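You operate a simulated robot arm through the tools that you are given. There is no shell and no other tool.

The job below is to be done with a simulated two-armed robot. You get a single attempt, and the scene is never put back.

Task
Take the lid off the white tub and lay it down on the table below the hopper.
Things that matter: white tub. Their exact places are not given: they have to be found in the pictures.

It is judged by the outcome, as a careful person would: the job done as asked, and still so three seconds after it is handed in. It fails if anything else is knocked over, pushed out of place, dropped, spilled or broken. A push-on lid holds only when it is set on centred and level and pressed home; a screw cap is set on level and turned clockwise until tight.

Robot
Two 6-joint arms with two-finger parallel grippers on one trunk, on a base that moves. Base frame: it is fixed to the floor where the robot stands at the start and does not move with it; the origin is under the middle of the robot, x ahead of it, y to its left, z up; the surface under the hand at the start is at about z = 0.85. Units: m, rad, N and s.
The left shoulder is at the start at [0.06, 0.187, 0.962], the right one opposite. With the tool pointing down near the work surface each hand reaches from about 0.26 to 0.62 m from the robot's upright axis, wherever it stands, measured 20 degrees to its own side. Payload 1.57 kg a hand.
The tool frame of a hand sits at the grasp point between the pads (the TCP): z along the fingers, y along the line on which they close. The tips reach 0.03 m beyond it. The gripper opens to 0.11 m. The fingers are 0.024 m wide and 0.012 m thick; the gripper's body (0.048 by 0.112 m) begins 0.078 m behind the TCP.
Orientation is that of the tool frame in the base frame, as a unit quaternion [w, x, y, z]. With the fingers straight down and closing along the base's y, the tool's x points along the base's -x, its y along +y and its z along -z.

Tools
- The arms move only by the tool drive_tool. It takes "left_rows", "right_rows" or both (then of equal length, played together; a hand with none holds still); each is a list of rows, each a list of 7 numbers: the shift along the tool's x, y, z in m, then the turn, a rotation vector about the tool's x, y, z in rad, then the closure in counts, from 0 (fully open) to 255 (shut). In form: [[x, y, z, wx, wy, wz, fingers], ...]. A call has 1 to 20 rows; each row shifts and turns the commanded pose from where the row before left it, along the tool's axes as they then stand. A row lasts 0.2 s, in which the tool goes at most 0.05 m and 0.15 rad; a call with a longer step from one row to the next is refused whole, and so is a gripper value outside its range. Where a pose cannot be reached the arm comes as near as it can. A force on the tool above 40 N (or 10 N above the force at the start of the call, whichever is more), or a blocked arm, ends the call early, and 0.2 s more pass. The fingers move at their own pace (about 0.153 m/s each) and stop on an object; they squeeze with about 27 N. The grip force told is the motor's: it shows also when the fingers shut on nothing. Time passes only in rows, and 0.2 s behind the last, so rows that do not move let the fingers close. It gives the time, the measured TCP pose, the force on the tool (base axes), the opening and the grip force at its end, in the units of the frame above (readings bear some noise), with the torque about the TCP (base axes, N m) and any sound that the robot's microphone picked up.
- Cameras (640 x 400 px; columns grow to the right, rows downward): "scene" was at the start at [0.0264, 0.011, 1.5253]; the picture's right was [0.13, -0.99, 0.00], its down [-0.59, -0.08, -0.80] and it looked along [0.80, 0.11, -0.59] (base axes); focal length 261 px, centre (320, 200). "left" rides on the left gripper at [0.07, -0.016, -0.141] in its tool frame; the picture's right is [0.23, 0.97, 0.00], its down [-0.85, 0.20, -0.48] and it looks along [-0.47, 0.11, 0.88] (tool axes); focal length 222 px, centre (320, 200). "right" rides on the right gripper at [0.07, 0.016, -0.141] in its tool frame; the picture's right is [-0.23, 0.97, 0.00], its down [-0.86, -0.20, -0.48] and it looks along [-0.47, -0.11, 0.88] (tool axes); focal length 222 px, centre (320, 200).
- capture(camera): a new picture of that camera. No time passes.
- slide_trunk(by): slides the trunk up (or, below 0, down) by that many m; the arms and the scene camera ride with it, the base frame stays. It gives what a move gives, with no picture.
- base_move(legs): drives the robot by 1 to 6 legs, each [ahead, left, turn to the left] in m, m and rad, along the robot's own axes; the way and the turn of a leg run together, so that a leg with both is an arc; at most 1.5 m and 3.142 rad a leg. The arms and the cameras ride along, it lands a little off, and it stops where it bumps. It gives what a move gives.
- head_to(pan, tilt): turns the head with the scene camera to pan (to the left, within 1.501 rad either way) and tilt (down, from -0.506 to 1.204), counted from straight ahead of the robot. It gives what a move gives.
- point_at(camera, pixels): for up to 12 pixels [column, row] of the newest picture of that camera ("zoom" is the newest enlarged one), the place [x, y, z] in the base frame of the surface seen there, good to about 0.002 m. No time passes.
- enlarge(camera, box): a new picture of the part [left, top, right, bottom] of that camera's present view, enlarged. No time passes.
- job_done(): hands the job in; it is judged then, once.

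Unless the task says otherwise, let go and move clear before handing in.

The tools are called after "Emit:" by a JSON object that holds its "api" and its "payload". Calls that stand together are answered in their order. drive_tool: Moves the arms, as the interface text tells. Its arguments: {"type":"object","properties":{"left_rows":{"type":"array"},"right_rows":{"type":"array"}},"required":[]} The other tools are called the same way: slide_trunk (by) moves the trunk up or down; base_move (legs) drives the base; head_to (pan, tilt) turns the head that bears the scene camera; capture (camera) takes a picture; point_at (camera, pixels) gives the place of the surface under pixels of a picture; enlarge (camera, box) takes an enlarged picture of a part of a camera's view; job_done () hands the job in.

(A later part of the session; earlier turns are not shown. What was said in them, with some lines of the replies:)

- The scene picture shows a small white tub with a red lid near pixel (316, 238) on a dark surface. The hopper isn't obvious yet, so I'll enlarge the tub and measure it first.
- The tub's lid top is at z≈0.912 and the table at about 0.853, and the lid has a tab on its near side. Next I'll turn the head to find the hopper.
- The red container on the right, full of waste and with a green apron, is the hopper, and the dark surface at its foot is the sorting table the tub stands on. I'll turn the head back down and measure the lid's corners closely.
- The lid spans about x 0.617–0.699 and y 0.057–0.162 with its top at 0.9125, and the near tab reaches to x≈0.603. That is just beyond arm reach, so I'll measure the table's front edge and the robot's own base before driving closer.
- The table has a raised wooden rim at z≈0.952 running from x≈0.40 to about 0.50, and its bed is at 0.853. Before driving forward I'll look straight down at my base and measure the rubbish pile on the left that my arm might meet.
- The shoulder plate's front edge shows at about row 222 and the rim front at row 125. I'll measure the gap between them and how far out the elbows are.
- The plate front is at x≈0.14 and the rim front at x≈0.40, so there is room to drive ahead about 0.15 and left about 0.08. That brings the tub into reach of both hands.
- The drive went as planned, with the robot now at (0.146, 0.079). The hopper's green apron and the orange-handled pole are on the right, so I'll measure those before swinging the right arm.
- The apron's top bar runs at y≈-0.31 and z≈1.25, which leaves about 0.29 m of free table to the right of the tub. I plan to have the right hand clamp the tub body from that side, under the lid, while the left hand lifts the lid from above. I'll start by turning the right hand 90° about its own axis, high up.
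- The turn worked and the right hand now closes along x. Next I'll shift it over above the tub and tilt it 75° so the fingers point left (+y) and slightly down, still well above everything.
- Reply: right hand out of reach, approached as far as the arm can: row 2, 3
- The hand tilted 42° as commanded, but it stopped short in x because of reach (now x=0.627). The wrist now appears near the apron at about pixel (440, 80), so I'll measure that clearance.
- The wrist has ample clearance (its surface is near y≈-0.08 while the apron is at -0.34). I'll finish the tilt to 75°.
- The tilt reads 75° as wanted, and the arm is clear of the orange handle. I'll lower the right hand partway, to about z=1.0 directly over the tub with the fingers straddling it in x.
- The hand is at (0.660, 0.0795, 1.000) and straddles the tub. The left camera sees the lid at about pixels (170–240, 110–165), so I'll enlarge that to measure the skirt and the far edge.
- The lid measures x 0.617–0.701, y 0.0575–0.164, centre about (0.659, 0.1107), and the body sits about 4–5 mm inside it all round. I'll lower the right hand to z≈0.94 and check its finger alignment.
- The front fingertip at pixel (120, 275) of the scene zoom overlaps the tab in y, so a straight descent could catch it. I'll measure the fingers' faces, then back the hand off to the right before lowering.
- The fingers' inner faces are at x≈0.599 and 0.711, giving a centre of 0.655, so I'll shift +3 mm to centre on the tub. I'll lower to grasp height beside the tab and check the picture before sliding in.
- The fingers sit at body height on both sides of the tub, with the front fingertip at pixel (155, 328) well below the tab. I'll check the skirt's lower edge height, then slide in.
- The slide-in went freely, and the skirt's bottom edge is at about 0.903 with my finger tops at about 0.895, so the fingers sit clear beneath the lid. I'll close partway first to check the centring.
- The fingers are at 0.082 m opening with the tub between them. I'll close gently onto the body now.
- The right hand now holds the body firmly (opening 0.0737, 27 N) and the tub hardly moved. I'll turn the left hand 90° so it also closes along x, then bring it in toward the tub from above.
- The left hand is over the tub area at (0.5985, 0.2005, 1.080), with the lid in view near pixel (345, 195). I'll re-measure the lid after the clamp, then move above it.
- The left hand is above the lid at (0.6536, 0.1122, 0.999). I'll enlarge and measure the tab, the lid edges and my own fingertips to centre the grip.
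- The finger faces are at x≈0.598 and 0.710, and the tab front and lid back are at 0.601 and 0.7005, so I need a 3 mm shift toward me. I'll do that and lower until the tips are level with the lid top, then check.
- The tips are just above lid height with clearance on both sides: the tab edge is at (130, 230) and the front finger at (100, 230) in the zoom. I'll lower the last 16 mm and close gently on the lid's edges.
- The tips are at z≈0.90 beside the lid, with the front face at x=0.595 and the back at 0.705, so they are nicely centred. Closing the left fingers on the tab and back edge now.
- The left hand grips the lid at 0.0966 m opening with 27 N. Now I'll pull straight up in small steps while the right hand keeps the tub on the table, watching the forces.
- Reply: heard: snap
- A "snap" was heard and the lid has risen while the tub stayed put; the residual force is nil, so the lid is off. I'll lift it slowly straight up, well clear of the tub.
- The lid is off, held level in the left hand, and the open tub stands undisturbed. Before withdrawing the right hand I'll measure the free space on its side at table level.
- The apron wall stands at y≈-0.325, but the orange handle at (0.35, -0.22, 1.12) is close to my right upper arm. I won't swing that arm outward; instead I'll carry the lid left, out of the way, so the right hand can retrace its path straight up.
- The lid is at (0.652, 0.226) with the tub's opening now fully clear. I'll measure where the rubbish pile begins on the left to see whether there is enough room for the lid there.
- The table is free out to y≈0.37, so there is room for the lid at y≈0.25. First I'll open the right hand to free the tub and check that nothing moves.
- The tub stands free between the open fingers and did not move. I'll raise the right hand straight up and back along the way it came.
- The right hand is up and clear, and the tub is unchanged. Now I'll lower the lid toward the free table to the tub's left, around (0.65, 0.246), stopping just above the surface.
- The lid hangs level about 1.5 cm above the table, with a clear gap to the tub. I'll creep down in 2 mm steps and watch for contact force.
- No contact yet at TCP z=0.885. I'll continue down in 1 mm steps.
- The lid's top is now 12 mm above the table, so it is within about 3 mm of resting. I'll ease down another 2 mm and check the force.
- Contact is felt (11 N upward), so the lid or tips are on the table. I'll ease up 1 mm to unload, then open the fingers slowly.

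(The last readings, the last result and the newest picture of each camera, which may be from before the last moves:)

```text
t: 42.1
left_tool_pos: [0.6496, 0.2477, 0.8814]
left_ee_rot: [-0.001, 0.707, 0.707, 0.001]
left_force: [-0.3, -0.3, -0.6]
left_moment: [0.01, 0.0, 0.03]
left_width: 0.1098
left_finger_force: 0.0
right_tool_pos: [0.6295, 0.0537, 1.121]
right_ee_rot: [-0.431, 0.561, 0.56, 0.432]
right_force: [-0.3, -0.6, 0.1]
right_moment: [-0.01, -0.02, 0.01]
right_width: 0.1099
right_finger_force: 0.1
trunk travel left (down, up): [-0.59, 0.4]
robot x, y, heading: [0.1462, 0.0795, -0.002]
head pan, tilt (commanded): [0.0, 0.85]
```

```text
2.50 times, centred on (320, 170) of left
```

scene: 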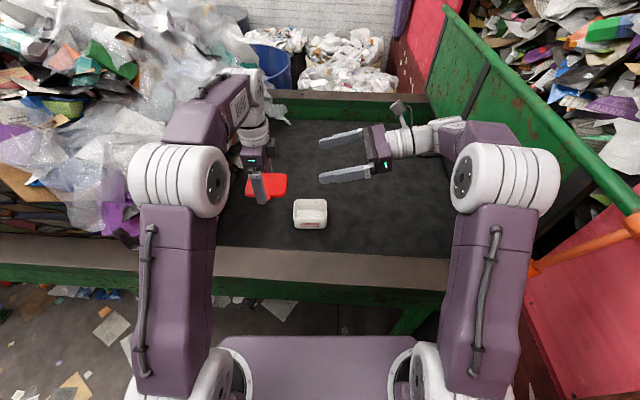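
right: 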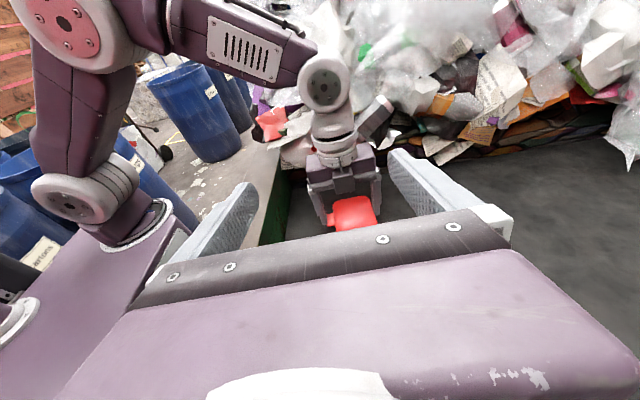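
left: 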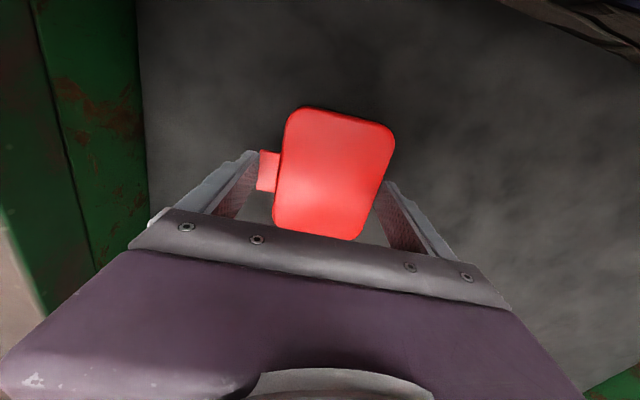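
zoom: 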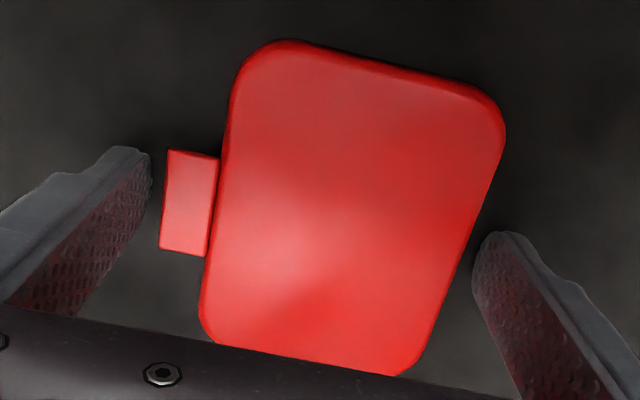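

The fingers are open with a gap on both sides of the lid, which lies flat on the table. I'll raise the left hand straight up, slowly at first.

Emit:
{"api": "drive_tool", "payload": {"left_rows": [[0, 0, -0.004, 0, 0, 0, 0], [0, 0, -0.008, 0, 0, 0, 0], [0, 0, -0.015, 0, 0, 0, 0], [0, 0, -0.025, 0, 0, 0, 0], [0, 0, -0.035, 0, 0, 0, 0], [0, 0, -0.035, 0, 0, 0, 0], [0, 0, -0.035, 0, 0, 0, 0], [0, 0, 0, 0, 0, 0, 0]]}}

Emit:
{"api": "capture", "payload": {"camera": "scene"}}

Emit:
{"api": "enlarge", "payload": {"camera": "scene", "box": [220, 160, 348, 240]}}

Emit:
{"api": "capture", "payload": {"camera": "left"}}

```text
t: 43.9
left_tool_pos: [0.6524, 0.2467, 1.0394]
left_ee_rot: [-0.001, 0.707, 0.707, -0.001]
left_force: [-0.1, 0.3, -0.7]
left_moment: [-0.05, 0.0, 0.01]
left_width: 0.1102
left_finger_force: 0.0
right_tool_pos: [0.6293, 0.0547, 1.1208]
right_ee_rot: [-0.432, 0.56, 0.562, 0.43]
right_force: [-0.4, -0.3, 0.7]
right_moment: [0.01, -0.02, 0.0]
right_width: 0.1097
right_finger_force: 0.1
trunk travel left (down, up): [-0.59, 0.4]
robot x, y, heading: [0.145, 0.0826, 0.004]
head pan, tilt (commanded): [0.0, 0.85]
```

```text
taken
```

scene: 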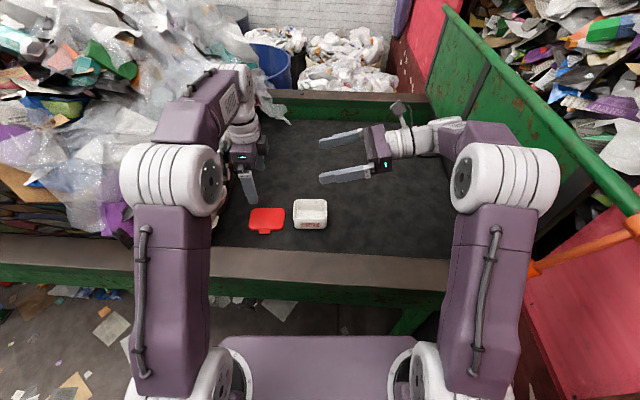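

```text
5.00 times, centred on (284, 200) of scene
```

zoom: 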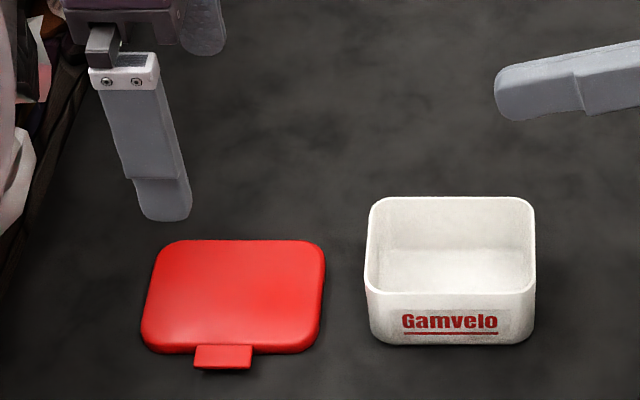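

```text
taken
```

left: 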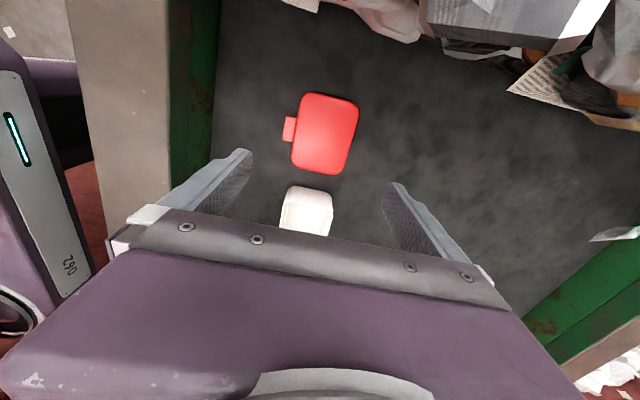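

The lid lies flat at about (235, 295) in the zoom, the open tub stands upright beside it, and both hands are clear. I'll confirm the heights once before handing in.

Emit:
{"api": "point_at", "payload": {"camera": "zoom", "pixels": [[180, 260], [300, 260], [170, 335], [300, 335], [225, 357], [235, 295], [120, 330], [340, 330], [450, 270], [380, 330], [520, 325], [450, 203]]}}

```text
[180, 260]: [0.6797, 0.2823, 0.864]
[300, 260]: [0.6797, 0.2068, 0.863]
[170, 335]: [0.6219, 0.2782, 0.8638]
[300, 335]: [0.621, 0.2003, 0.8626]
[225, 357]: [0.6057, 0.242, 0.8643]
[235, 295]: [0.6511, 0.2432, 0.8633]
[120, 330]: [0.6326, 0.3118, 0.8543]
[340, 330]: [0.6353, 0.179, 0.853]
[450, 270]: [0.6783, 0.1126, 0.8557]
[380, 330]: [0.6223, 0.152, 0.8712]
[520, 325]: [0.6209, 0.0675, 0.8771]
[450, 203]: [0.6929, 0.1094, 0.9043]
```

The lid's top reads 0.863–0.864 at all four corners, so it lies flat on the table (0.853). The tub stands where it was and both hands are open and clear, so I'm handing in.

Emit:
{"api": "job_done", "payload": {}}

```text
The job is handed in.
```

The lid is off the white tub and lying flat on the table, and I've handed the job in. I took the table below the hopper to be the dark sorting table the tub stands on, since it is the only table beside the hopper.

- **Lid:** it sits just to the left of the tub, about 3 cm away. Its top is level to within about 1.5 mm at the corners.
- **Tub:** it is empty and still standing upright. It moved only about a millimetre when I gripped it.
- **Surroundings:** I saw nothing else knocked, pushed or dropped. Both hands are open and raised well clear.
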